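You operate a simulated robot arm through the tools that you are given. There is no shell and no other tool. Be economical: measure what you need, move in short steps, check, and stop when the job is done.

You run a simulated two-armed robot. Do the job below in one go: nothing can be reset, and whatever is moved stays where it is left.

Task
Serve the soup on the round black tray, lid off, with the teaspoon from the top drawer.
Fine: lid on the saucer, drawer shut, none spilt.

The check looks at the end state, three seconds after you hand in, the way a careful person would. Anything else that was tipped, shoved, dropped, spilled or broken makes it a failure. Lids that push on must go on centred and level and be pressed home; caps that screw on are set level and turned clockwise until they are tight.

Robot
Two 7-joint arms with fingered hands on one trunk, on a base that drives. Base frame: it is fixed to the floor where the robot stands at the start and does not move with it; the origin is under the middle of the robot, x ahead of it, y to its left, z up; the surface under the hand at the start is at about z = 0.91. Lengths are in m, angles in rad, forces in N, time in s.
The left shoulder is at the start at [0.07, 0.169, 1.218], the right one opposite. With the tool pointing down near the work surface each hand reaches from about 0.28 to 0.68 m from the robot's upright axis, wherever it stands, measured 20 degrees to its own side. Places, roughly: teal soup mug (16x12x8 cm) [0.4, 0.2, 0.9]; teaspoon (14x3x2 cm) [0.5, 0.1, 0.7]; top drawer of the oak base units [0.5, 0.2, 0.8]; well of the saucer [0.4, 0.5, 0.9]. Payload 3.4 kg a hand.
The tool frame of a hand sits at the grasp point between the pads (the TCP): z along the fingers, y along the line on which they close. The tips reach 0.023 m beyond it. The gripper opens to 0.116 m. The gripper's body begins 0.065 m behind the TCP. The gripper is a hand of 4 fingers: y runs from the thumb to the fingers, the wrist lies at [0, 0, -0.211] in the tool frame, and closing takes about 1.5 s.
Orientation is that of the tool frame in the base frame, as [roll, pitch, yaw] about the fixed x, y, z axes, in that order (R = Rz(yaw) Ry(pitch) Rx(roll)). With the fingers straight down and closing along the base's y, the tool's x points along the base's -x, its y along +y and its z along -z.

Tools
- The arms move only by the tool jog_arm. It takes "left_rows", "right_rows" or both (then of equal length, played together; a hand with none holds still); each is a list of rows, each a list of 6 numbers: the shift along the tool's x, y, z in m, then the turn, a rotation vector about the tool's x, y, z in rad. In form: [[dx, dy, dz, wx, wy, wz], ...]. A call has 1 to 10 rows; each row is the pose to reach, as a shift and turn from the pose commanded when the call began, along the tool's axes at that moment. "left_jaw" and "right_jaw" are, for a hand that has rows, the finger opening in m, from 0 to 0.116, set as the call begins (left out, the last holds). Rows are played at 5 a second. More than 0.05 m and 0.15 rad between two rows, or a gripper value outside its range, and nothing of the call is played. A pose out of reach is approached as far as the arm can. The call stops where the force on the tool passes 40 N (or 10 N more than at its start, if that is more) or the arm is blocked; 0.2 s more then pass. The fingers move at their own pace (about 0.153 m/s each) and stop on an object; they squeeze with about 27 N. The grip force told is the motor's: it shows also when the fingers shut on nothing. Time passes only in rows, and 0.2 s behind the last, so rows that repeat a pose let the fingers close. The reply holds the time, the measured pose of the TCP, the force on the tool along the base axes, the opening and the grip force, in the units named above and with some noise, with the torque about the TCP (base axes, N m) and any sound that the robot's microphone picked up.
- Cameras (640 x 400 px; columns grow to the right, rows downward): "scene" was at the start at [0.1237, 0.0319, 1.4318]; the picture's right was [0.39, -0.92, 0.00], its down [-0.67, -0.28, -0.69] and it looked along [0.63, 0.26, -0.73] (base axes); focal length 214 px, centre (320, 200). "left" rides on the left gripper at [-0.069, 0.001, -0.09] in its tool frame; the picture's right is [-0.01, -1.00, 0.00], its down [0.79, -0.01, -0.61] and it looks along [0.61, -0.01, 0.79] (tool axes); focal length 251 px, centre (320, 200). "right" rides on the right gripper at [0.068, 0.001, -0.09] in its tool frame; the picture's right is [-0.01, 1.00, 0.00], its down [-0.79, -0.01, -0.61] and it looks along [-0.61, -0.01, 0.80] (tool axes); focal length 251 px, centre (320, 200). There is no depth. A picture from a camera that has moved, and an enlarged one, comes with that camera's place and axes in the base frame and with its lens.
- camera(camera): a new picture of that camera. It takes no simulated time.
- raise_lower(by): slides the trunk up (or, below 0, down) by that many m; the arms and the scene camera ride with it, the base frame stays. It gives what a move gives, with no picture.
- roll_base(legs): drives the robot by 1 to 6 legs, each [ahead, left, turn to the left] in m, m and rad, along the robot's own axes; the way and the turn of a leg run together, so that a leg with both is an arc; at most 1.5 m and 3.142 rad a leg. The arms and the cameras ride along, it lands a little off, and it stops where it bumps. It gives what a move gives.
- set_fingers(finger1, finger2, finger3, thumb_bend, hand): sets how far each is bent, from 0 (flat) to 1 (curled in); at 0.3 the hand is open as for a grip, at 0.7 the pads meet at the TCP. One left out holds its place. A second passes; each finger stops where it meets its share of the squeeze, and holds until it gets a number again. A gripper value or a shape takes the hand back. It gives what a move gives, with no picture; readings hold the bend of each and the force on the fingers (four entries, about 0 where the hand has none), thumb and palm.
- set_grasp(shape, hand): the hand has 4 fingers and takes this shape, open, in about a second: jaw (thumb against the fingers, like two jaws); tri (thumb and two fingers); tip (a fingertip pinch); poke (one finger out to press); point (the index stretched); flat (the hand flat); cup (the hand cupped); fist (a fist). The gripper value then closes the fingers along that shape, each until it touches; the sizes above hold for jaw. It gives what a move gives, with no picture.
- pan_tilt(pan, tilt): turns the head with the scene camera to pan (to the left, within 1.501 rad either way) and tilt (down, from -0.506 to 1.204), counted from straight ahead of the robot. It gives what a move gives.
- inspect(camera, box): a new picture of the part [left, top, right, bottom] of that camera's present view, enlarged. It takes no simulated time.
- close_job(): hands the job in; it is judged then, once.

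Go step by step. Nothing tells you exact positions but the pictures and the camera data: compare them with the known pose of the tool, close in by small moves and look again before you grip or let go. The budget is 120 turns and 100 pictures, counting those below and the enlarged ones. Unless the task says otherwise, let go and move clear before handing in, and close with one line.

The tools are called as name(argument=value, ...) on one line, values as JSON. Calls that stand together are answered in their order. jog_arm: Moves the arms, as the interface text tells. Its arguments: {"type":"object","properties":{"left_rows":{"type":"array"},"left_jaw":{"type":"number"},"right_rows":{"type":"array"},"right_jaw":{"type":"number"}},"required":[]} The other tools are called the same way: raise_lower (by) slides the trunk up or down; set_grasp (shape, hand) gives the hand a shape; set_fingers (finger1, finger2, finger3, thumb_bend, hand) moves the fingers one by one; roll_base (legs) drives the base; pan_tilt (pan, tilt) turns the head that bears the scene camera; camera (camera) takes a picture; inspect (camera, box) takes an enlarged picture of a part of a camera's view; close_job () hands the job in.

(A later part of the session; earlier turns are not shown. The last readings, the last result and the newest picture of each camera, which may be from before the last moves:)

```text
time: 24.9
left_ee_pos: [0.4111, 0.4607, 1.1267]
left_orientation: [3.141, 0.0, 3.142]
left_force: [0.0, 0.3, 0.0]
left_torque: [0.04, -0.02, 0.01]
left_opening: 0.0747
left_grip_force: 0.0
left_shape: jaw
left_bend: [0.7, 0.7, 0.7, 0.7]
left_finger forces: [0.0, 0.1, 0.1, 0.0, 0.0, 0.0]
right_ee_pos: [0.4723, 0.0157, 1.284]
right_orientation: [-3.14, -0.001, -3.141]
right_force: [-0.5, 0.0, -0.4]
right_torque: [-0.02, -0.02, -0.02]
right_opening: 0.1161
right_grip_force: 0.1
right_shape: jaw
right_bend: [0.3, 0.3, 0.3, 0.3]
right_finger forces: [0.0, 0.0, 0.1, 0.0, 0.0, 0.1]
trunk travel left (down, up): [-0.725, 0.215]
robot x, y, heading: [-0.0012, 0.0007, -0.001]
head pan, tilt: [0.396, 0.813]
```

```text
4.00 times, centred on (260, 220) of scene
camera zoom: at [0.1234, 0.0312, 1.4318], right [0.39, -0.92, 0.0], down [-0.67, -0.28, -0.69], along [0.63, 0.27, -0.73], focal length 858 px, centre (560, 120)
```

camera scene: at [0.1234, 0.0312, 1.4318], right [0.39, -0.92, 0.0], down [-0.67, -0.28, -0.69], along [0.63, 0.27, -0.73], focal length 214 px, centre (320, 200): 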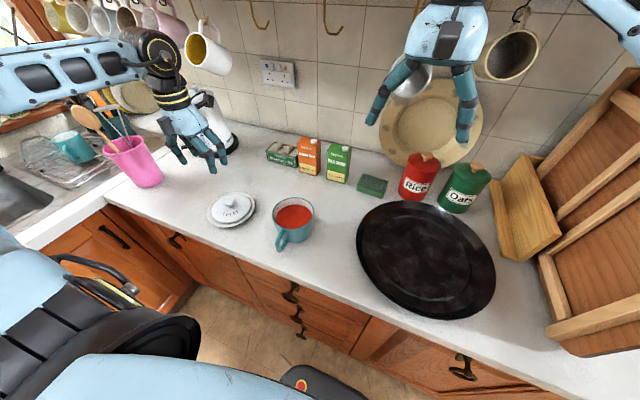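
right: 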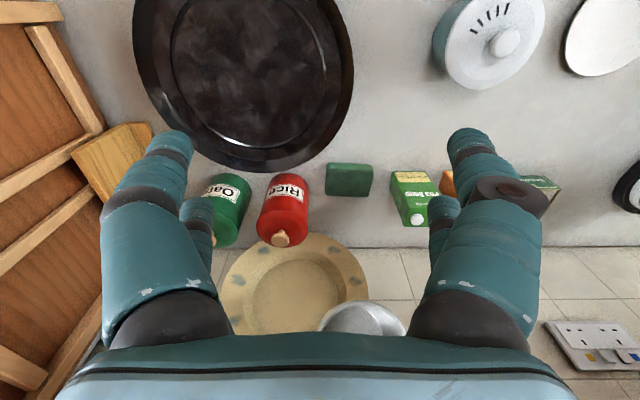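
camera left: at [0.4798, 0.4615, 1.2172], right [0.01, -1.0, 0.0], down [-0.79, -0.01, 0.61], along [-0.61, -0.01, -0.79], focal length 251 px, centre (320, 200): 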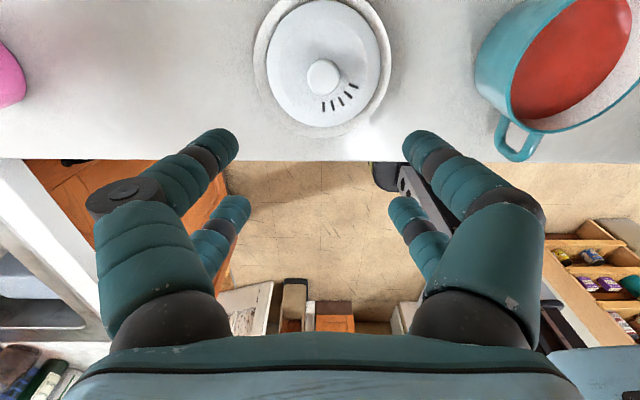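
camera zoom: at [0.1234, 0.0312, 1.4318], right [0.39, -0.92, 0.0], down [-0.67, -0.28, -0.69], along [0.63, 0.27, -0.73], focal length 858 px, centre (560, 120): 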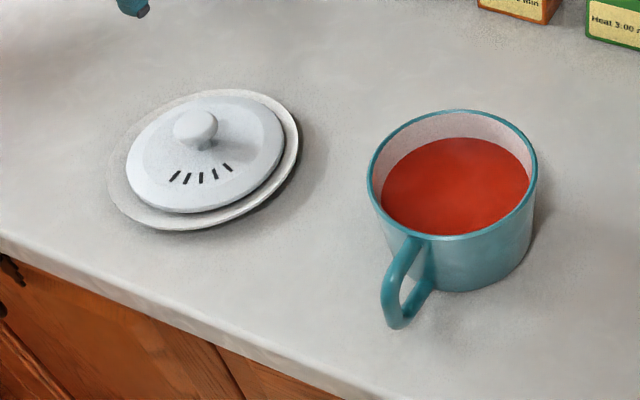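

The lid sits level on the saucer. The mug rim is about 0.108 m across, so it should fit the open jaw. I'll move the right arm out of the way and bring the left hand, fully open, above the mug.

jog_arm(left_rows=[[-0.004, -0.035, 0, 0, 0, 0], [-0.008, -0.07, 0, 0, 0, 0], [-0.012, -0.105, 0, 0, 0, 0], [-0.017, -0.14, 0, 0, 0, 0], [-0.022, -0.18, 0, 0, 0, 0], [-0.029, -0.219, 0, 0, 0, 0], [-0.029, -0.219, 0, 0, 0, 0]], right_rows=[[0.01, -0.045, 0, 0, 0, 0], [0.02, -0.09, 0, 0, 0, 0], [0.03, -0.135, 0, 0, 0, 0], [0.04, -0.18, 0, 0, 0, 0], [0.05, -0.225, 0, 0, 0, 0], [0.06, -0.27, 0, 0, 0, 0], [0.06, -0.31, 0, 0, 0, 0]], left_jaw=0.116)

camera(camera="left")

inspect(camera="scene", box=[220, 110, 380, 260])

```text
time: 26.5
left_ee_pos: [0.4392, 0.2393, 1.1265]
left_orientation: [3.141, -0.001, -3.141]
left_force: [0.4, -0.1, -0.1]
left_torque: [0.01, -0.04, 0.01]
left_opening: 0.1159
left_grip_force: 0.1
left_shape: jaw
left_bend: [0.3, 0.3, 0.3, 0.3]
left_finger forces: [0.0, 0.0, 0.0, 0.1, 0.1, 0.0]
right_ee_pos: [0.4122, -0.2937, 1.2834]
right_orientation: [3.142, 0.0, -3.139]
right_force: [0.5, 0.4, -0.5]
right_torque: [0.01, 0.02, -0.01]
right_opening: 0.116
right_grip_force: 0.0
right_shape: jaw
right_bend: [0.3, 0.3, 0.3, 0.3]
right_finger forces: [0.0, 0.1, 0.0, 0.0, 0.0, 0.1]
trunk travel left (down, up): [-0.725, 0.215]
robot x, y, heading: [-0.0005, -0.0013, 0.002]
head pan, tilt: [0.396, 0.813]
```

```text
69 pictures are left
camera left: at [0.5073, 0.2413, 1.2168], right [0.01, -1.0, 0.0], down [-0.79, -0.01, 0.61], along [-0.61, -0.01, -0.79], focal length 251 px, centre (320, 200)
```

left: 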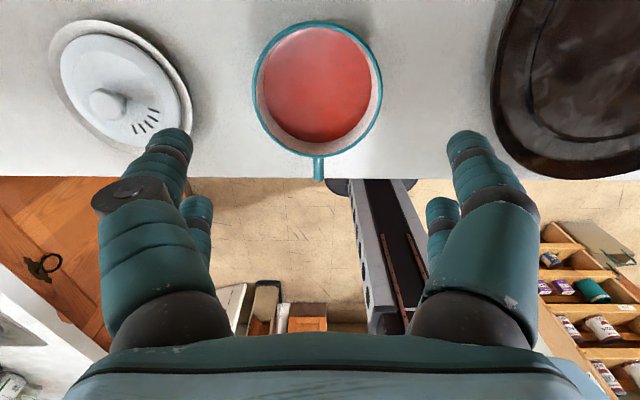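

```text
2.67 times, centred on (300, 185) of scene
camera zoom: at [0.1229, 0.0311, 1.4319], right [0.39, -0.92, 0.0], down [-0.67, -0.28, -0.69], along [0.63, 0.27, -0.73], focal length 572 px, centre (373, 240)
```

zoom: 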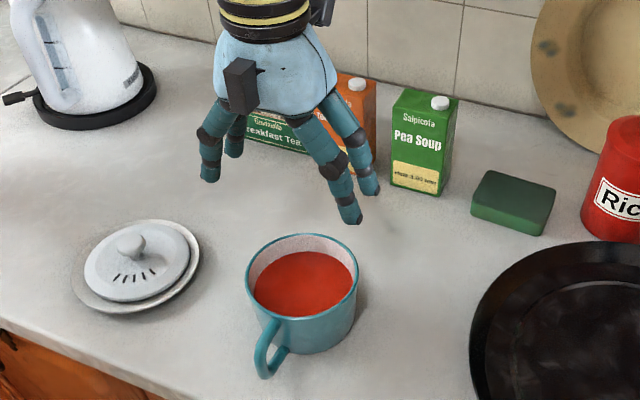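

The mug rim's centre is at about [0.443, 0.242] with an outer diameter of about 0.110 m. I'll go down to just above the rim and check the clearance.

jog_arm(left_rows=[[-0.004, 0.002, 0.03, 0, 0, 0], [-0.004, 0.002, 0.06, 0, 0, 0], [-0.004, 0.002, 0.085, 0, 0, 0], [-0.004, 0.002, 0.098, 0, 0, 0], [-0.004, 0.002, 0.098, 0, 0, 0]])

camera(camera="left")

inspect(camera="scene", box=[250, 160, 340, 250])

```text
time: 27.7
left_ee_pos: [0.4435, 0.2436, 1.0287]
left_orientation: [-3.14, 0.001, 3.141]
left_force: [-0.6, -0.1, 0.5]
left_torque: [-0.03, -0.01, -0.01]
left_opening: 0.1158
left_grip_force: 0.1
left_shape: jaw
left_bend: [0.3, 0.3, 0.3, 0.3]
left_finger forces: [0.0, 0.0, 0.0, 0.0, 0.0, 0.0]
right_ee_pos: [0.4138, -0.2926, 1.2843]
right_orientation: [-3.141, 0.0, -3.141]
right_force: [0.8, 0.4, 0.7]
right_torque: [0.02, 0.03, -0.02]
right_opening: 0.116
right_grip_force: 0.1
right_shape: jaw
right_bend: [0.3, 0.3, 0.3, 0.3]
right_finger forces: [0.0, 0.1, 0.0, 0.0, 0.2, 0.1]
trunk travel left (down, up): [-0.725, 0.215]
robot x, y, heading: [0.002, -0.0036, 0.002]
head pan, tilt: [0.396, 0.813]
```

```text
67 pictures are left
camera left: at [0.513, 0.2453, 1.1187], right [0.01, -1.0, 0.0], down [-0.79, -0.01, 0.61], along [-0.61, 0.0, -0.79], focal length 251 px, centre (320, 200)
```

left: 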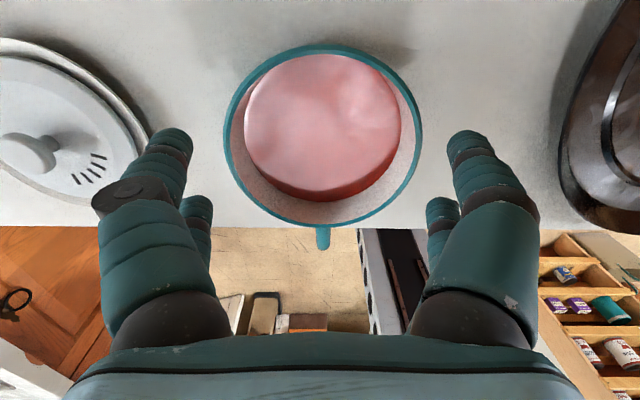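

```text
4.44 times, centred on (295, 205) of scene
camera zoom: at [0.1235, 0.0316, 1.4318], right [0.39, -0.92, 0.0], down [-0.67, -0.28, -0.69], along [0.63, 0.26, -0.73], focal length 953 px, centre (431, 178)
```

zoom: 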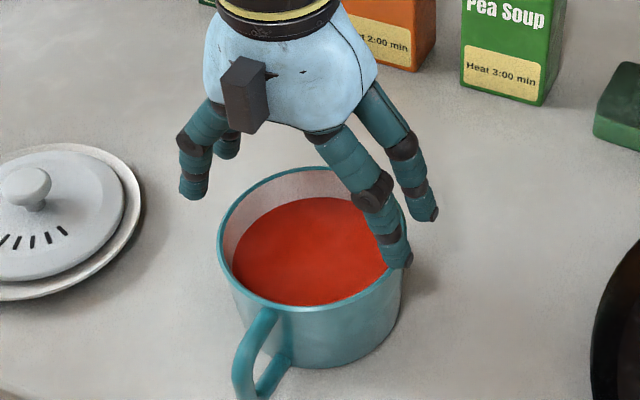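

The fingers clear the rim by about 5 mm on each side. I'll go down slowly around the body to TCP z≈0.972.

jog_arm(left_rows=[[0, -0.0007, 0.01, 0, 0, 0], [0, -0.0007, 0.018, 0, 0, 0], [0, -0.0007, 0.026, 0, 0, 0], [0, -0.0007, 0.033, 0, 0, 0], [0, -0.0007, 0.04, 0, 0, 0]])

camera(camera="left")

```text
time: 28.9
left_ee_pos: [0.444, 0.2425, 0.9904]
left_orientation: [-3.141, 0.0, 3.141]
left_force: [0.0, -0.7, 0.2]
left_torque: [-0.04, -0.01, 0.0]
left_opening: 0.116
left_grip_force: 0.1
left_shape: jaw
left_bend: [0.3, 0.3, 0.3, 0.3]
left_finger forces: [0.0, 0.1, 0.1, 0.1, 0.1, 0.1]
right_ee_pos: [0.4133, -0.2925, 1.2837]
right_orientation: [-3.14, 0.001, 3.14]
right_force: [0.4, 0.0, 0.4]
right_torque: [-0.02, 0.01, -0.01]
right_opening: 0.1159
right_grip_force: 0.0
right_shape: jaw
right_bend: [0.3, 0.3, 0.3, 0.3]
right_finger forces: [0.0, 0.0, 0.0, 0.0, 0.2, 0.0]
trunk travel left (down, up): [-0.725, 0.215]
robot x, y, heading: [0.0025, 0.0031, -0.0]
head pan, tilt: [0.396, 0.813]
```

```text
65 pictures are left
camera left: at [0.5129, 0.2448, 1.0788], right [0.01, -1.0, 0.0], down [-0.79, -0.01, 0.61], along [-0.61, -0.01, -0.79], focal length 251 px, centre (320, 200)
```

left: 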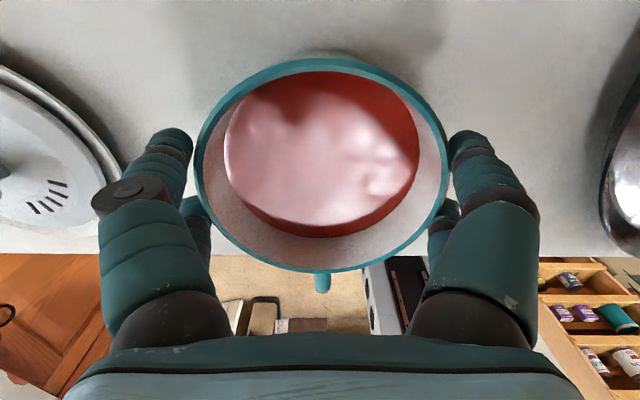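

It is inside without touching. I'll shift 1 mm toward -y and go down the last stretch.

jog_arm(left_rows=[[0, -0.001, 0.0, 0, 0, 0], [0, -0.001, 0.006, 0, 0, 0], [0, -0.001, 0.012, 0, 0, 0], [0, -0.001, 0.017, 0, 0, 0]])

camera(camera="left")

inspect(camera="scene", box=[250, 160, 340, 250])

```text
time: 29.9
left_ee_pos: [0.4432, 0.2422, 0.9726]
left_orientation: [-3.141, 0.0, 3.141]
left_force: [-1.8, 1.9, 9.3]
left_torque: [0.15, 0.02, 0.0]
left_opening: 0.1161
left_grip_force: 0.1
left_shape: jaw
left_bend: [0.29, 0.28, 0.29, 0.3]
left_finger forces: [2.0, 3.9, 2.2, 0.1, 1.0, 0.0]
right_ee_pos: [0.4108, -0.2945, 1.2844]
right_orientation: [-3.141, 0.0, -3.141]
right_force: [-0.8, -0.6, 0.7]
right_torque: [-0.04, 0.01, -0.02]
right_opening: 0.1161
right_grip_force: 0.0
right_shape: jaw
right_bend: [0.3, 0.3, 0.3, 0.3]
right_finger forces: [0.0, 0.0, 0.0, 0.0, 0.2, 0.1]
trunk travel left (down, up): [-0.725, 0.215]
robot x, y, heading: [0.0001, 0.0005, 0.0]
head pan, tilt: [0.396, 0.813]
```

```text
64 pictures are left
camera left: at [0.5116, 0.2433, 1.0631], right [0.01, -1.0, 0.0], down [-0.8, -0.01, 0.6], along [-0.6, -0.01, -0.8], focal length 251 px, centre (320, 200)
```

left: 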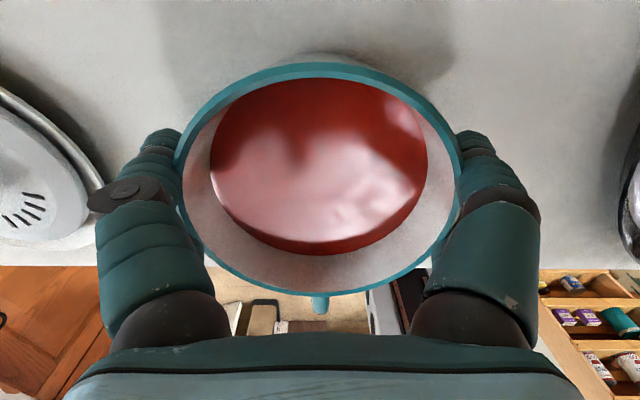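

```text
4.44 times, centred on (295, 205) of scene
camera zoom: at [0.1217, 0.0312, 1.4322], right [0.39, -0.92, 0.0], down [-0.67, -0.28, -0.69], along [0.63, 0.27, -0.73], focal length 953 px, centre (431, 178)
```

zoom: 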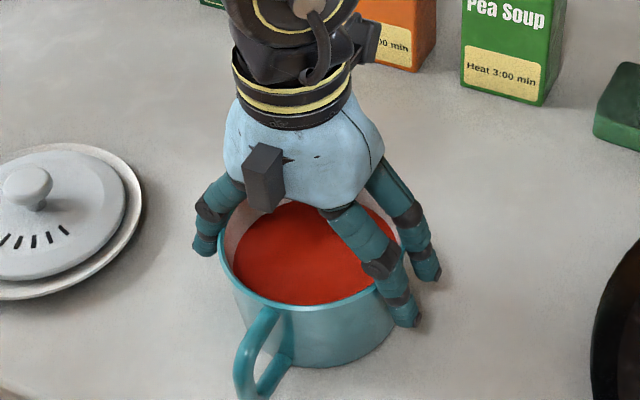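

The fingers now touch the rim lightly, so this is deep enough. I'll back up 2 mm and close on the body.

jog_arm(left_rows=[[0, 0, -0.002, 0, 0, 0], [0, 0, -0.002, 0, 0, 0]])

jog_arm(left_rows=[[0, 0, 0, 0, 0, 0], [0, 0, 0, 0, 0, 0], [0, 0, 0, 0, 0, 0], [0, 0, 0, 0, 0, 0], [0, 0, 0, 0, 0, 0], [0, 0, 0, 0, 0, 0], [0, 0, 0, 0, 0, 0], [0, 0, 0, 0, 0, 0]], left_jaw=0.06)

inspect(camera="scene", box=[250, 160, 340, 250])

```text
time: 30.5
left_ee_pos: [0.4425, 0.2416, 0.9735]
left_orientation: [-3.141, 0.0, -3.14]
left_force: [-1.9, 0.9, 2.3]
left_torque: [0.09, -0.01, 0.04]
left_opening: 0.1158
left_grip_force: 0.0
left_shape: jaw
left_bend: [0.29, 0.28, 0.28, 0.3]
left_finger forces: [1.3, 3.2, 2.2, 0.0, 1.0, 0.0]
right_ee_pos: [0.4133, -0.2927, 1.2842]
right_orientation: [3.141, 0.001, 3.141]
right_force: [0.6, 0.2, 0.1]
right_torque: [-0.01, 0.0, -0.05]
right_opening: 0.1158
right_grip_force: 0.1
right_shape: jaw
right_bend: [0.3, 0.3, 0.3, 0.3]
right_finger forces: [0.0, 0.1, 0.0, 0.1, 0.2, 0.0]
trunk travel left (down, up): [-0.725, 0.215]
robot x, y, heading: [-0.0024, 0.0016, 0.002]
head pan, tilt: [0.396, 0.813]
```

```text
time: 32.3
left_ee_pos: [0.4443, 0.2428, 0.9734]
left_orientation: [3.141, -0.001, -3.141]
left_force: [0.6, 1.0, -6.5]
left_torque: [0.0, -0.01, 0.0]
left_opening: 0.0915
left_grip_force: 27.2
left_shape: jaw
left_bend: [0.61, 0.6, 0.6, 0.6]
left_finger forces: [50.4, 48.8, 48.6, 0.0, 50.3, 0.1]
right_ee_pos: [0.4144, -0.2941, 1.2841]
right_orientation: [-3.141, 0.001, -3.141]
right_force: [0.0, 1.2, 0.3]
right_torque: [0.02, 0.0, -0.01]
right_opening: 0.116
right_grip_force: 0.0
right_shape: jaw
right_bend: [0.3, 0.3, 0.3, 0.3]
right_finger forces: [0.1, 0.0, 0.0, 0.1, 0.3, 0.0]
trunk travel left (down, up): [-0.725, 0.215]
robot x, y, heading: [0.0007, 0.0015, -0.001]
head pan, tilt: [0.396, 0.813]
```

```text
4.44 times, centred on (295, 205) of scene
camera zoom: at [0.1245, 0.0321, 1.4317], right [0.39, -0.92, 0.0], down [-0.67, -0.28, -0.69], along [0.63, 0.26, -0.73], focal length 953 px, centre (431, 178)
```

zoom: 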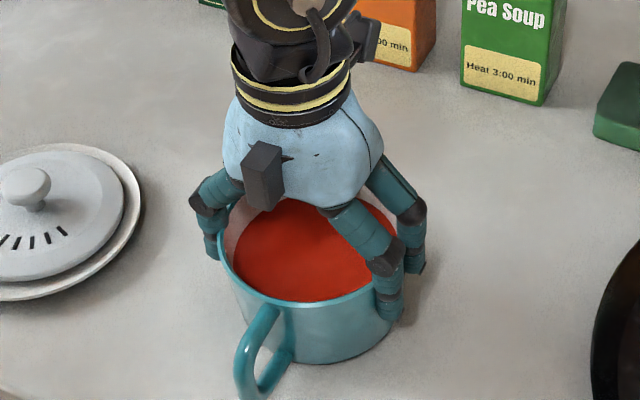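

All four fingers grip the mug evenly. I'll lift gently by 3 cm and check that it stays level.

jog_arm(left_rows=[[0, 0, -0.002, 0, 0, 0], [0, 0, -0.005, 0, 0, 0], [0, 0, -0.009, 0, 0, 0], [0, 0, -0.014, 0, 0, 0], [0, 0, -0.019, 0, 0, 0], [0, 0, -0.024, 0, 0, 0], [0, 0, -0.028, 0, 0, 0], [0, 0, -0.03, 0, 0, 0]])

inspect(camera="scene", box=[240, 140, 360, 250])

```text
time: 34.1
left_ee_pos: [0.444, 0.243, 1.0038]
left_orientation: [3.141, 0.0, 3.141]
left_force: [-0.7, -0.2, -5.4]
left_torque: [-0.04, -0.03, -0.02]
left_opening: 0.091
left_grip_force: 26.6
left_shape: jaw
left_bend: [0.61, 0.6, 0.6, 0.6]
left_finger forces: [50.4, 48.9, 48.8, 0.0, 50.5, 0.0]
right_ee_pos: [0.4141, -0.2931, 1.2845]
right_orientation: [-3.141, -0.001, 3.14]
right_force: [-0.1, 1.0, -0.2]
right_torque: [0.01, 0.02, 0.02]
right_opening: 0.1159
right_grip_force: 0.0
right_shape: jaw
right_bend: [0.3, 0.3, 0.3, 0.3]
right_finger forces: [0.1, 0.0, 0.0, 0.0, 0.1, 0.1]
trunk travel left (down, up): [-0.725, 0.215]
robot x, y, heading: [-0.0006, 0.0047, 0.002]
head pan, tilt: [0.396, 0.813]
```

```text
3.64 times, centred on (300, 195) of scene
camera zoom: at [0.1245, 0.0321, 1.4317], right [0.39, -0.92, 0.0], down [-0.67, -0.28, -0.69], along [0.63, 0.26, -0.73], focal length 780 px, centre (393, 218)
```

zoom: 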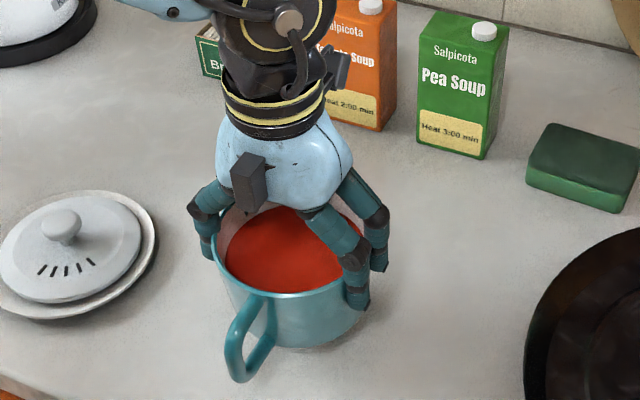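

The mug is level and weighs about 5.5 N. I'll raise it and carry it slowly toward the tray.

jog_arm(left_rows=[[0, 0, -0.006, 0, 0, 0], [0, 0, -0.016, 0, 0, 0], [0, 0, -0.028, 0, 0, 0], [-0.002, -0.007, -0.038, 0, 0, 0], [-0.006, -0.02, -0.045, 0, 0, 0], [-0.011, -0.038, -0.05, 0, 0, 0], [-0.016, -0.058, -0.05, 0, 0, 0], [-0.021, -0.078, -0.05, 0, 0, 0], [-0.026, -0.098, -0.05, 0, 0, 0], [-0.031, -0.118, -0.05, 0, 0, 0]])

jog_arm(left_rows=[[-0.004, -0.016, 0, 0, 0, 0], [-0.009, -0.036, 0, 0, 0, 0], [-0.014, -0.056, 0, 0, 0, 0], [-0.019, -0.076, 0, 0, 0, 0], [-0.024, -0.096, 0, 0, 0, 0], [-0.029, -0.116, 0, 0, 0, 0], [-0.034, -0.136, 0, 0, 0, 0], [-0.039, -0.152, 0, 0, 0, 0], [-0.043, -0.165, 0, 0, 0, 0], [-0.045, -0.173, 0, 0, 0, 0]])

camera(camera="scene")

camera(camera="left")

```text
time: 36.3
left_ee_pos: [0.4768, 0.1237, 1.0539]
left_orientation: [3.139, 0.001, -3.14]
left_force: [0.4, 0.7, -5.9]
left_torque: [-0.02, -0.05, 0.01]
left_opening: 0.0906
left_grip_force: 27.6
left_shape: jaw
left_bend: [0.61, 0.6, 0.61, 0.61]
left_finger forces: [50.1, 48.3, 48.9, 0.1, 50.7, 0.0]
right_ee_pos: [0.4161, -0.2939, 1.284]
right_orientation: [-3.142, -0.002, 3.141]
right_force: [0.2, 0.3, 0.0]
right_torque: [0.01, 0.02, -0.01]
right_opening: 0.1157
right_grip_force: 0.0
right_shape: jaw
right_bend: [0.3, 0.3, 0.3, 0.3]
right_finger forces: [0.0, 0.1, 0.0, 0.0, 0.2, 0.1]
trunk travel left (down, up): [-0.725, 0.215]
robot x, y, heading: [-0.0037, 0.0006, 0.003]
head pan, tilt: [0.396, 0.813]
```

```text
time: 38.5
left_ee_pos: [0.4481, 0.1008, 1.0664]
left_orientation: [-3.14, -0.001, -3.141]
left_force: [0.3, -0.2, -5.2]
left_torque: [-0.01, -0.04, 0.03]
left_opening: 0.0909
left_grip_force: 27.4
left_shape: jaw
left_bend: [0.61, 0.61, 0.61, 0.61]
left_finger forces: [50.3, 48.5, 48.9, 0.0, 51.0, 0.0]
left hand out of reach, approached as far as the arm can: row 1, 2, 3, 4, 5, 6, 7, 8, 9, 10
right_ee_pos: [0.4142, -0.2932, 1.2842]
right_orientation: [3.141, 0.001, 3.141]
right_force: [1.1, 0.1, -0.8]
right_torque: [0.05, 0.01, 0.0]
right_opening: 0.116
right_grip_force: 0.1
right_shape: jaw
right_bend: [0.3, 0.3, 0.3, 0.3]
right_finger forces: [0.0, 0.0, 0.1, 0.0, 0.2, 0.0]
trunk travel left (down, up): [-0.725, 0.215]
robot x, y, heading: [-0.002, -0.0001, 0.001]
head pan, tilt: [0.396, 0.813]
```

```text
60 pictures are left
camera scene: at [0.1246, 0.0319, 1.4317], right [0.39, -0.92, 0.0], down [-0.67, -0.28, -0.69], along [0.63, 0.26, -0.73], focal length 214 px, centre (320, 200)
```

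scene: 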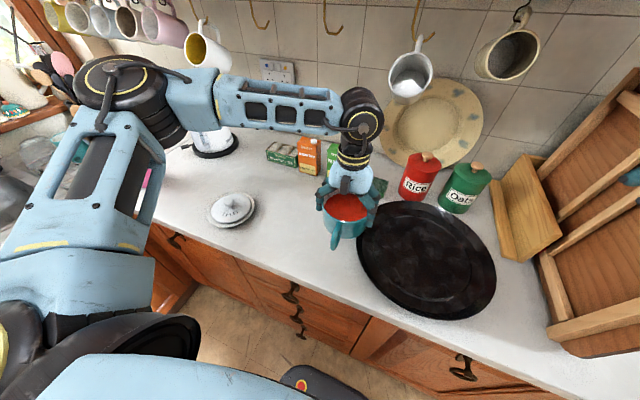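

```text
59 pictures are left
camera left: at [0.5169, 0.1017, 1.1562], right [0.01, -1.0, 0.0], down [-0.79, -0.01, 0.61], along [-0.61, -0.01, -0.79], focal length 251 px, centre (320, 200)
```

left: 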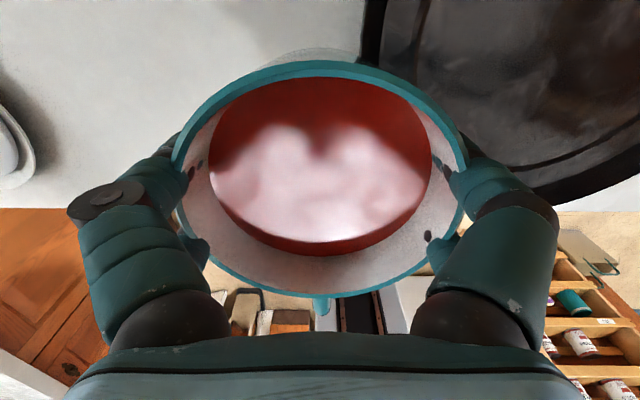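

The left arm can't reach further right from here, though the mug is level and safe. I'll look to the right to see whether the base can shift sideways.

pan_tilt(pan=-1.2, tilt=0.9)

camera(camera="scene")

jog_arm(left_rows=[[0.0, 0.004, 0, 0, 0, 0], [0.0, 0.01, 0, 0, 0, 0]])

```text
time: 40.2
left_ee_pos: [0.448, 0.1002, 1.0661]
left_orientation: [-3.139, -0.001, -3.141]
left_force: [0.1, -0.3, -4.4]
left_torque: [-0.02, -0.07, -0.01]
left_opening: 0.0905
left_grip_force: 26.8
left_shape: jaw
left_bend: [0.61, 0.61, 0.61, 0.61]
left_finger forces: [50.3, 48.6, 48.8, 0.1, 51.0, 0.1]
right_ee_pos: [0.4143, -0.292, 1.2839]
right_orientation: [-3.141, 0.0, -3.14]
right_force: [0.3, -0.8, -0.2]
right_torque: [0.01, 0.02, -0.03]
right_opening: 0.116
right_grip_force: 0.0
right_shape: jaw
right_bend: [0.3, 0.3, 0.3, 0.3]
right_finger forces: [0.0, 0.0, 0.0, 0.1, 0.2, 0.2]
trunk travel left (down, up): [-0.725, 0.215]
robot x, y, heading: [0.001, 0.0011, -0.003]
head pan, tilt: [-1.201, 0.901]
```

```text
58 pictures are left
camera scene: at [0.0781, -0.0693, 1.425], right [-0.93, -0.36, 0.0], down [-0.28, 0.73, -0.62], along [0.22, -0.58, -0.78], focal length 214 px, centre (320, 200)
```

scene: 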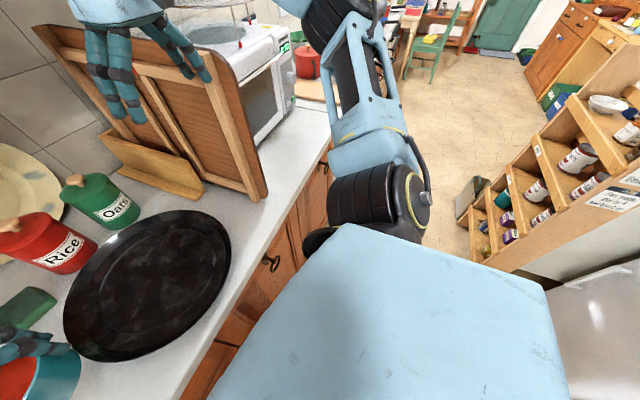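

```text
time: 40.8
left_ee_pos: [0.4467, 0.1088, 1.066]
left_orientation: [-3.141, 0.0, -3.141]
left_force: [-0.9, 0.0, -6.1]
left_torque: [0.04, -0.01, 0.03]
left_opening: 0.0907
left_grip_force: 27.1
left_shape: jaw
left_bend: [0.61, 0.61, 0.61, 0.61]
left_finger forces: [50.3, 48.4, 49.0, 0.1, 51.2, 0.0]
right_ee_pos: [0.4142, -0.293, 1.2836]
right_orientation: [-3.14, 0.0, 3.141]
right_force: [0.2, -0.1, -0.4]
right_torque: [0.01, 0.01, 0.03]
right_opening: 0.1158
right_grip_force: 0.0
right_shape: jaw
right_bend: [0.3, 0.3, 0.3, 0.3]
right_finger forces: [0.0, 0.0, 0.2, 0.1, 0.3, 0.0]
trunk travel left (down, up): [-0.725, 0.215]
robot x, y, heading: [-0.0006, -0.0006, 0.0]
head pan, tilt: [-1.201, 0.901]
```

The aisle to the right is clear. I'll pull the right hand back toward the body so it stays clear of the cutting boards, then shift the base 0.22 m right.

jog_arm(right_rows=[[0.03, 0.01, -0.01, 0, 0, 0], [0.06, 0.02, -0.02, 0, 0, 0], [0.09, 0.03, -0.03, 0, 0, 0], [0.11, 0.04, -0.03, 0, 0, 0]])

roll_base(legs=[[0, -0.05, 0], [0, -0.17, 0]])

pan_tilt(pan=0.2, tilt=0.85)

camera(camera="scene")

```text
time: 41.8
left_ee_pos: [0.4464, 0.1086, 1.0663]
left_orientation: [3.142, -0.001, -3.141]
left_force: [0.1, 0.3, -5.9]
left_torque: [-0.01, -0.05, -0.03]
left_opening: 0.0907
left_grip_force: 27.4
left_shape: jaw
left_bend: [0.61, 0.61, 0.61, 0.61]
left_finger forces: [50.3, 48.5, 49.0, 0.0, 51.2, 0.0]
right_ee_pos: [0.3025, -0.2532, 1.3142]
right_orientation: [3.141, -0.002, 3.14]
right_force: [-0.1, 0.4, 0.4]
right_torque: [0.04, 0.02, 0.02]
right_opening: 0.1157
right_grip_force: 0.1
right_shape: jaw
right_bend: [0.3, 0.3, 0.3, 0.3]
right_finger forces: [0.0, 0.1, 0.1, 0.0, 0.1, 0.0]
trunk travel left (down, up): [-0.725, 0.215]
robot x, y, heading: [-0.0006, -0.0003, 0.001]
head pan, tilt: [-1.201, 0.901]
```

```text
time: 43.7
left_ee_pos: [0.4469, -0.1059, 1.0663]
left_orientation: [-3.137, 0.0, 3.141]
left_force: [0.3, 0.2, -5.4]
left_torque: [-0.01, -0.04, 0.05]
left_opening: 0.0906
left_grip_force: 27.2
left_shape: jaw
left_bend: [0.61, 0.61, 0.61, 0.61]
left_finger forces: [50.3, 48.5, 49.2, 0.0, 50.9, 0.0]
right_ee_pos: [0.3054, -0.4688, 1.3143]
right_orientation: [-3.139, 0.0, -3.14]
right_force: [0.2, 0.6, -0.3]
right_torque: [-0.02, 0.01, 0.01]
right_opening: 0.1157
right_grip_force: 0.1
right_shape: jaw
right_bend: [0.3, 0.3, 0.3, 0.3]
right_finger forces: [0.1, 0.1, 0.0, 0.0, 0.0, 0.1]
trunk travel left (down, up): [-0.725, 0.215]
robot x, y, heading: [0.0005, -0.2183, 0.001]
head pan, tilt: [-1.201, 0.901]
```

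```text
time: 45.3
left_ee_pos: [0.4471, -0.1085, 1.0669]
left_orientation: [3.14, 0.0, -3.138]
left_force: [-0.1, -0.1, -6.0]
left_torque: [-0.01, -0.03, 0.01]
left_opening: 0.0907
left_grip_force: 26.9
left_shape: jaw
left_bend: [0.61, 0.61, 0.61, 0.61]
left_finger forces: [50.4, 48.4, 49.2, 0.1, 50.9, 0.1]
right_ee_pos: [0.3044, -0.471, 1.3144]
right_orientation: [3.14, 0.0, -3.139]
right_force: [-1.1, 0.3, 0.0]
right_torque: [0.05, -0.01, 0.01]
right_opening: 0.1159
right_grip_force: 0.0
right_shape: jaw
right_bend: [0.3, 0.3, 0.3, 0.3]
right_finger forces: [0.0, 0.1, 0.0, 0.0, 0.0, 0.0]
trunk travel left (down, up): [-0.725, 0.215]
robot x, y, heading: [0.0014, -0.2205, -0.003]
head pan, tilt: [0.201, 0.85]
```

```text
57 pictures are left
camera scene: at [0.1274, -0.2016, 1.4288], right [0.2, -0.98, 0.0], down [-0.74, -0.15, -0.66], along [0.65, 0.13, -0.75], focal length 214 px, centre (320, 200)
```

scene: 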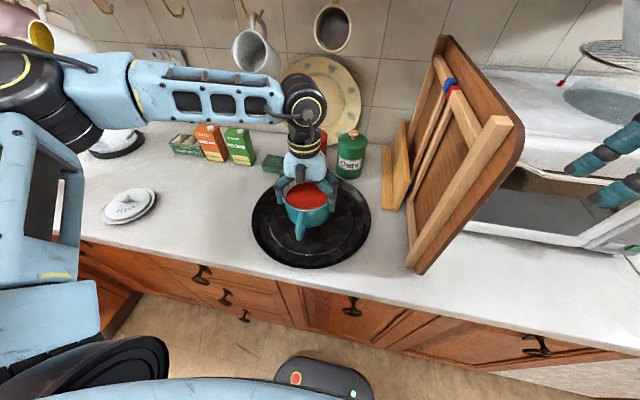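

The ride went smoothly, and the tray's centre is at about [0.515, -0.105]. I'll move the mug over its left half at [0.53, -0.055] and begin to lower it.

jog_arm(left_rows=[[-0.006, 0.004, 0, 0, 0, 0], [-0.018, 0.011, 0, 0, 0, 0], [-0.033, 0.02, 0, 0, 0, 0], [-0.048, 0.03, 0.003, 0, 0, 0], [-0.062, 0.039, 0.01, 0, 0, 0], [-0.073, 0.046, 0.02, 0, 0, 0], [-0.08, 0.05, 0.032, 0, 0, 0], [-0.083, 0.052, 0.044, 0, 0, 0], [-0.083, 0.052, 0.054, 0, 0, 0], [-0.083, 0.052, 0.06, 0, 0, 0]])

inspect(camera="scene", box=[240, 130, 400, 290])

```text
time: 47.5
left_ee_pos: [0.5205, -0.0469, 1.0131]
left_orientation: [-3.139, 0.001, -3.14]
left_force: [1.4, 0.1, -5.5]
left_torque: [0.02, -0.02, 0.03]
left_opening: 0.0904
left_grip_force: 27.0
left_shape: jaw
left_bend: [0.61, 0.61, 0.61, 0.61]
left_finger forces: [50.4, 48.3, 49.0, 0.0, 51.1, 0.0]
left hand out of reach, approached as far as the arm can: row 6, 7, 8, 9, 10
right_ee_pos: [0.305, -0.4708, 1.3137]
right_orientation: [3.141, 0.0, -3.14]
right_force: [-0.4, -0.6, 0.6]
right_torque: [0.02, -0.03, -0.01]
right_opening: 0.1159
right_grip_force: 0.1
right_shape: jaw
right_bend: [0.3, 0.3, 0.3, 0.3]
right_finger forces: [0.1, 0.0, 0.0, 0.0, 0.0, 0.1]
trunk travel left (down, up): [-0.725, 0.215]
robot x, y, heading: [0.0018, -0.2182, 0.002]
head pan, tilt: [0.201, 0.85]
```

```text
2.50 times, centred on (320, 210) of scene
camera zoom: at [0.1275, -0.2013, 1.4288], right [0.2, -0.98, 0.0], down [-0.74, -0.15, -0.66], along [0.65, 0.13, -0.75], focal length 536 px, centre (320, 175)
```

zoom: 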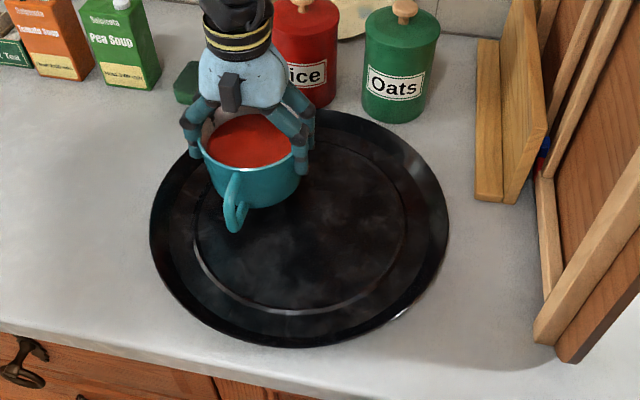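

This position is at the edge of the arm's reach and a bit too far left on the tray. The flat of the tray is centred near [0.50, -0.105] with a radius of about 0.125, so I'll aim for [0.51, -0.06] and lower.

jog_arm(left_rows=[[0.004, -0.004, 0, 0, 0, 0], [0.009, -0.01, 0.003, 0, 0, 0], [0.011, -0.013, 0.008, 0, 0, 0], [0.011, -0.013, 0.014, 0, 0, 0], [0.011, -0.013, 0.02, 0, 0, 0], [0.011, -0.013, 0.024, 0, 0, 0]])

inspect(camera="scene", box=[240, 130, 400, 290])

```text
time: 48.9
left_ee_pos: [0.5048, -0.0555, 0.991]
left_orientation: [3.141, -0.001, -3.139]
left_force: [0.3, 0.2, -6.1]
left_torque: [-0.02, -0.09, -0.02]
left_opening: 0.0903
left_grip_force: 26.9
left_shape: jaw
left_bend: [0.61, 0.61, 0.61, 0.61]
left_finger forces: [50.5, 48.3, 49.1, 0.0, 51.1, 0.0]
left hand out of reach, approached as far as the arm can: row 4, 5, 6
right_ee_pos: [0.3047, -0.4717, 1.3142]
right_orientation: [-3.142, -0.001, -3.139]
right_force: [-0.5, 0.0, 0.2]
right_torque: [0.02, 0.01, -0.02]
right_opening: 0.1159
right_grip_force: 0.1
right_shape: jaw
right_bend: [0.3, 0.3, 0.3, 0.3]
right_finger forces: [0.1, 0.0, 0.0, 0.0, 0.0, 0.1]
trunk travel left (down, up): [-0.725, 0.215]
robot x, y, heading: [-0.001, -0.2157, -0.001]
head pan, tilt: [0.201, 0.85]
```

```text
2.50 times, centred on (320, 210) of scene
camera zoom: at [0.1275, -0.2013, 1.4288], right [0.2, -0.98, 0.0], down [-0.74, -0.15, -0.66], along [0.65, 0.13, -0.75], focal length 536 px, centre (320, 175)
```

zoom: 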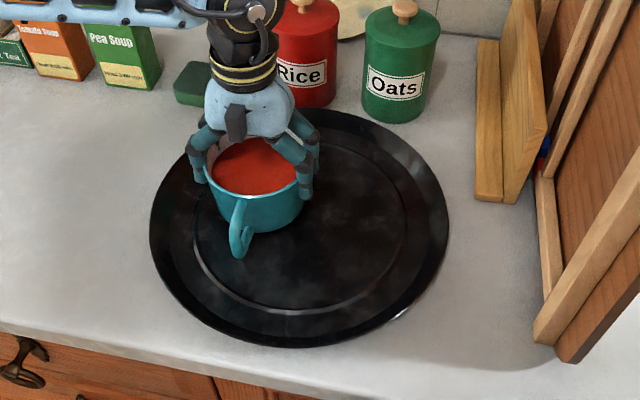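

I'm near the arm's limit here, so I'll use the trunk slide for the final straight descent, in small steps.

raise_lower(by=-0.007)

inspect(camera="scene", box=[270, 150, 350, 240])

```text
time: 49.4
left_ee_pos: [0.5037, -0.0549, 0.9848]
left_orientation: [3.14, -0.001, -3.141]
left_force: [-0.5, -0.1, -5.3]
left_torque: [0.02, -0.02, 0.02]
left_opening: 0.0905
left_grip_force: 26.7
left_shape: jaw
left_bend: [0.61, 0.61, 0.61, 0.61]
left_finger forces: [50.4, 48.3, 49.1, 0.0, 51.1, 0.0]
right_ee_pos: [0.3048, -0.4722, 1.3066]
right_orientation: [3.141, -0.001, -3.139]
right_force: [1.2, -0.7, -0.1]
right_torque: [-0.01, -0.04, 0.01]
right_opening: 0.1161
right_grip_force: 0.1
right_shape: jaw
right_bend: [0.3, 0.3, 0.3, 0.3]
right_finger forces: [0.0, 0.0, 0.1, 0.1, 0.0, 0.0]
trunk travel left (down, up): [-0.718, 0.222]
robot x, y, heading: [0.0004, -0.2219, 0.004]
head pan, tilt: [0.201, 0.85]
```

```text
4.44 times, centred on (310, 195) of scene
camera zoom: at [0.1277, -0.2013, 1.4218], right [0.2, -0.98, 0.0], down [-0.74, -0.15, -0.66], along [0.65, 0.13, -0.75], focal length 953 px, centre (364, 222)
```

zoom: 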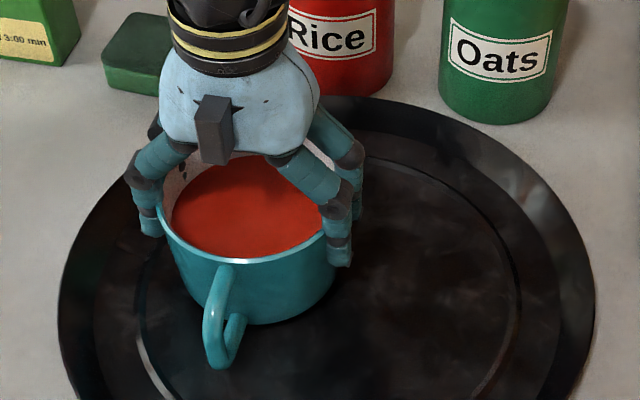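

The mug is over the flat of the tray. I'll keep lowering in small steps until the force changes.

raise_lower(by=-0.004)

```text
time: 50.0
left_ee_pos: [0.5031, -0.0548, 0.9805]
left_orientation: [-3.14, 0.0, -3.14]
left_force: [0.5, -0.5, -5.4]
left_torque: [0.02, -0.06, -0.01]
left_opening: 0.0906
left_grip_force: 27.3
left_shape: jaw
left_bend: [0.61, 0.61, 0.61, 0.61]
left_finger forces: [50.4, 48.3, 49.1, 0.0, 51.2, 0.1]
right_ee_pos: [0.3048, -0.4727, 1.3037]
right_orientation: [3.141, -0.002, -3.139]
right_force: [0.1, 0.1, -0.2]
right_torque: [0.0, 0.01, -0.03]
right_opening: 0.116
right_grip_force: 0.0
right_shape: jaw
right_bend: [0.3, 0.3, 0.3, 0.3]
right_finger forces: [0.0, 0.1, 0.0, 0.0, 0.1, 0.1]
trunk travel left (down, up): [-0.714, 0.226]
robot x, y, heading: [0.0018, -0.2197, 0.003]
head pan, tilt: [0.201, 0.85]
```

raise_lower(by=-0.003)

```text
time: 50.5
left_ee_pos: [0.5034, -0.0556, 0.9779]
left_orientation: [-3.142, 0.001, -3.14]
left_force: [0.8, 0.2, -6.1]
left_torque: [0.03, -0.05, -0.03]
left_opening: 0.0906
left_grip_force: 26.4
left_shape: jaw
left_bend: [0.61, 0.61, 0.61, 0.61]
left_finger forces: [50.4, 48.3, 49.1, 0.1, 51.1, 0.0]
right_ee_pos: [0.3044, -0.4721, 1.2992]
right_orientation: [3.14, 0.0, -3.138]
right_force: [-0.2, 0.0, 0.2]
right_torque: [0.0, 0.01, -0.01]
right_opening: 0.1158
right_grip_force: 0.0
right_shape: jaw
right_bend: [0.3, 0.3, 0.3, 0.3]
right_finger forces: [0.1, 0.0, 0.0, 0.0, 0.0, 0.1]
trunk travel left (down, up): [-0.711, 0.229]
robot x, y, heading: [-0.001, -0.2181, -0.0]
head pan, tilt: [0.201, 0.85]
```

The mug still carries its full weight, so it has not touched yet; I'll go 2 mm lower.

raise_lower(by=-0.002)

```text
time: 51.0
left_ee_pos: [0.5029, -0.0552, 0.9765]
left_orientation: [-3.14, 0.001, -3.139]
left_force: [0.2, -0.5, -5.2]
left_torque: [0.06, -0.02, -0.01]
left_opening: 0.0904
left_grip_force: 26.7
left_shape: jaw
left_bend: [0.61, 0.61, 0.61, 0.61]
left_finger forces: [50.5, 48.5, 49.4, 0.1, 51.2, 0.1]
right_ee_pos: [0.3045, -0.4718, 1.2978]
right_orientation: [3.141, -0.001, -3.141]
right_force: [0.3, 0.8, 0.2]
right_torque: [-0.04, 0.0, 0.01]
right_opening: 0.116
right_grip_force: 0.0
right_shape: jaw
right_bend: [0.3, 0.3, 0.3, 0.3]
right_finger forces: [0.0, 0.1, 0.0, 0.0, 0.0, 0.1]
trunk travel left (down, up): [-0.709, 0.231]
robot x, y, heading: [0.0004, -0.2183, 0.006]
head pan, tilt: [0.201, 0.85]
```

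raise_lower(by=-0.002)

```text
time: 51.5
left_ee_pos: [0.5038, -0.0552, 0.9747]
left_orientation: [-3.139, 0.002, 3.141]
left_force: [3.0, 0.3, 6.3]
left_torque: [0.08, 0.18, -0.07]
left_opening: 0.0898
left_grip_force: 27.0
left_shape: jaw
left_bend: [0.62, 0.62, 0.62, 0.61]
left_finger forces: [50.0, 46.9, 47.4, 0.0, 50.8, 0.0]
right_ee_pos: [0.3044, -0.472, 1.2964]
right_orientation: [-3.141, -0.002, -3.139]
right_force: [0.2, -0.3, 0.0]
right_torque: [0.01, 0.03, 0.04]
right_opening: 0.1159
right_grip_force: 0.0
right_shape: jaw
right_bend: [0.3, 0.3, 0.3, 0.3]
right_finger forces: [0.1, 0.0, 0.0, 0.0, 0.0, 0.0]
trunk travel left (down, up): [-0.707, 0.233]
robot x, y, heading: [-0.002, -0.2188, 0.0]
head pan, tilt: [0.201, 0.85]
```

The mug is now resting on the tray. I'll open fully and rise straight up.

jog_arm(left_rows=[[0, 0, 0, 0, 0, 0], [0, 0, 0, 0, 0, 0], [0, 0, 0, 0, 0, 0], [0, 0, 0, 0, 0, 0], [0, 0, 0, 0, 0, 0]], left_jaw=0.116)

camera(camera="left")

```text
time: 52.7
left_ee_pos: [0.5021, -0.0564, 0.9746]
left_orientation: [3.14, 0.001, -3.138]
left_force: [-0.7, -0.4, 8.4]
left_torque: [-0.02, -0.01, 0.03]
left_opening: 0.1156
left_grip_force: 0.1
left_shape: jaw
left_bend: [0.29, 0.29, 0.29, 0.29]
left_finger forces: [2.3, 2.5, 1.9, 0.1, 2.9, 0.0]
right_ee_pos: [0.3017, -0.4727, 1.2949]
right_orientation: [-3.142, 0.002, -3.14]
right_force: [0.9, -0.6, 0.1]
right_torque: [0.01, 0.01, -0.01]
right_opening: 0.1158
right_grip_force: 0.0
right_shape: jaw
right_bend: [0.3, 0.3, 0.3, 0.3]
right_finger forces: [0.0, 0.0, 0.0, 0.0, 0.1, 0.0]
trunk travel left (down, up): [-0.707, 0.233]
robot x, y, heading: [-0.0023, -0.2182, 0.002]
head pan, tilt: [0.201, 0.85]
```

```text
53 pictures are left
camera left: at [0.5704, -0.0539, 1.0653], right [0.01, -1.0, 0.0], down [-0.8, -0.01, 0.61], along [-0.61, -0.01, -0.8], focal length 251 px, centre (320, 200)
```

left: 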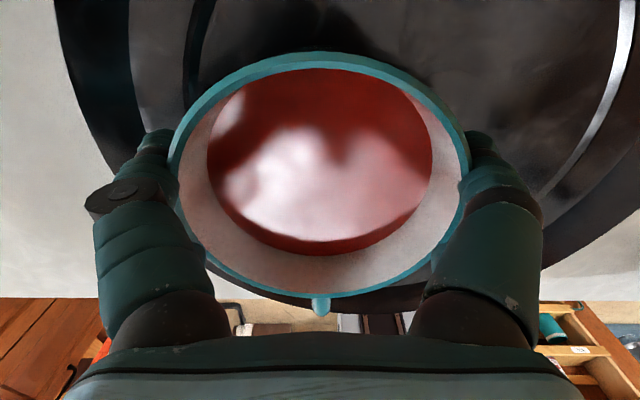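

The fingers are open and centred around the mug, so I'll rise slowly and vertically.

jog_arm(left_rows=[[0, 0, -0.004, 0, 0, 0], [0, 0, -0.012, 0, 0, 0], [0, 0, -0.025, 0, 0, 0], [0, 0, -0.045, 0, 0, 0], [0, 0, -0.075, 0, 0, 0], [0, 0, -0.11, 0, 0, 0], [0, 0, -0.15, 0, 0, 0], [0, 0, -0.19, 0, 0, 0]])

camera(camera="scene")

```text
time: 54.5
left_ee_pos: [0.5021, -0.0533, 1.1642]
left_orientation: [-3.141, -0.001, -3.139]
left_force: [-0.3, 0.5, 1.2]
left_torque: [-0.03, 0.0, 0.0]
left_opening: 0.1158
left_grip_force: 0.0
left_shape: jaw
left_bend: [0.3, 0.3, 0.3, 0.3]
left_finger forces: [0.0, 0.0, 0.1, 0.1, 0.0, 0.0]
right_ee_pos: [0.3033, -0.471, 1.2965]
right_orientation: [3.14, -0.001, -3.14]
right_force: [1.0, 0.9, 0.1]
right_torque: [0.01, -0.01, 0.0]
right_opening: 0.1156
right_grip_force: 0.1
right_shape: jaw
right_bend: [0.3, 0.3, 0.3, 0.3]
right_finger forces: [0.0, 0.0, 0.1, 0.0, 0.0, 0.0]
trunk travel left (down, up): [-0.707, 0.233]
robot x, y, heading: [-0.0034, -0.2158, 0.003]
head pan, tilt: [0.201, 0.85]
```

```text
52 pictures are left
camera scene: at [0.1262, -0.2018, 1.4109], right [0.2, -0.98, 0.0], down [-0.74, -0.15, -0.66], along [0.65, 0.13, -0.75], focal length 214 px, centre (320, 200)
```

scene: 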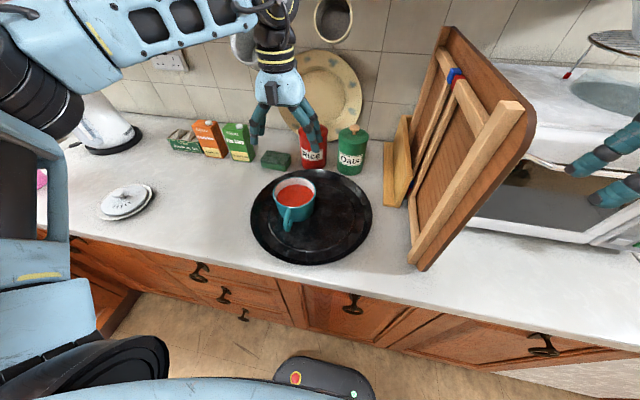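

The mug stands on the tray with its soup. Next is the drawer: I'll back the base off 0.3 m and slide it left 0.22 m, so the left arm faces the handle.

roll_base(legs=[[-0.3, 0, 0], [0, 0.22, 0]])

pan_tilt(pan=0.3, tilt=0.7)

camera(camera="scene")

```text
time: 57.8
left_ee_pos: [0.2048, 0.1633, 1.1658]
left_orientation: [3.14, 0.0, -3.138]
left_force: [-0.3, -0.3, 0.0]
left_torque: [0.01, 0.01, -0.04]
left_opening: 0.116
left_grip_force: 0.1
left_shape: jaw
left_bend: [0.3, 0.3, 0.3, 0.3]
left_finger forces: [0.0, 0.0, 0.0, 0.0, 0.0, 0.0]
right_ee_pos: [0.0071, -0.2554, 1.2957]
right_orientation: [3.14, 0.001, -3.137]
right_force: [0.3, 0.3, -0.7]
right_torque: [0.02, 0.0, 0.03]
right_opening: 0.1159
right_grip_force: 0.1
right_shape: jaw
right_bend: [0.3, 0.3, 0.3, 0.3]
right_finger forces: [0.0, 0.0, 0.0, 0.0, 0.1, 0.0]
trunk travel left (down, up): [-0.707, 0.233]
robot x, y, heading: [-0.2997, 0.0018, -0.001]
head pan, tilt: [0.201, 0.85]
```

```text
time: 58.5
left_ee_pos: [0.2046, 0.1665, 1.1643]
left_orientation: [-3.14, 0.0, -3.137]
left_force: [0.1, -0.9, 0.1]
left_torque: [-0.02, 0.04, 0.03]
left_opening: 0.1161
left_grip_force: 0.0
left_shape: jaw
left_bend: [0.3, 0.3, 0.3, 0.3]
left_finger forces: [0.0, 0.1, 0.0, 0.0, 0.0, 0.0]
right_ee_pos: [0.0069, -0.2517, 1.2974]
right_orientation: [3.141, -0.001, -3.139]
right_force: [-0.9, 0.3, -0.8]
right_torque: [0.01, -0.02, -0.02]
right_opening: 0.1159
right_grip_force: 0.0
right_shape: jaw
right_bend: [0.3, 0.3, 0.3, 0.3]
right_finger forces: [0.0, 0.1, 0.1, 0.1, 0.0, 0.0]
trunk travel left (down, up): [-0.707, 0.233]
robot x, y, heading: [-0.2969, 0.0005, 0.002]
head pan, tilt: [0.3, 0.7]
```

```text
51 pictures are left
camera scene: at [-0.1666, 0.0272, 1.4232], right [0.3, -0.95, 0.0], down [-0.62, -0.19, -0.76], along [0.73, 0.23, -0.64], focal length 214 px, centre (320, 200)
```

scene: 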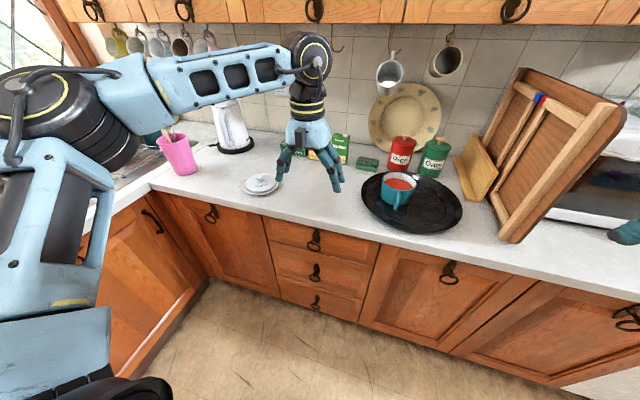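

inspect(camera="scene", box=[260, 210, 380, 320])

inspect(camera="scene", box=[300, 222, 330, 258])

```text
3.64 times, centred on (320, 265) of scene
camera zoom: at [-0.1666, 0.0272, 1.4232], right [0.3, -0.95, 0.0], down [-0.62, -0.19, -0.76], along [0.73, 0.23, -0.64], focal length 780 px, centre (320, -36)
```

zoom: 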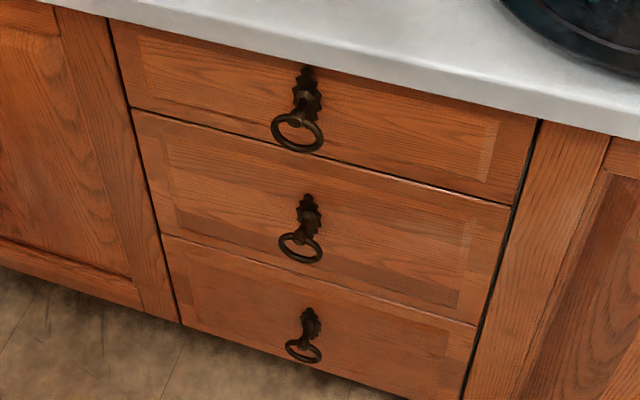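

```text
11.11 times, centred on (315, 240) of scene
camera zoom: at [-0.1666, 0.0272, 1.4232], right [0.3, -0.95, 0.0], down [-0.62, -0.19, -0.76], along [0.73, 0.23, -0.64], focal length 2383 px, centre (376, -244)
```

zoom: 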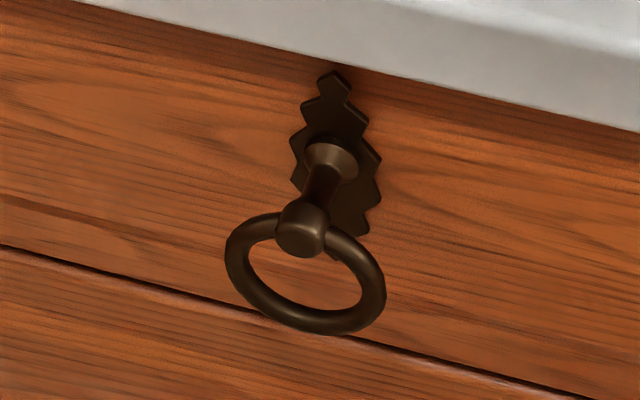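

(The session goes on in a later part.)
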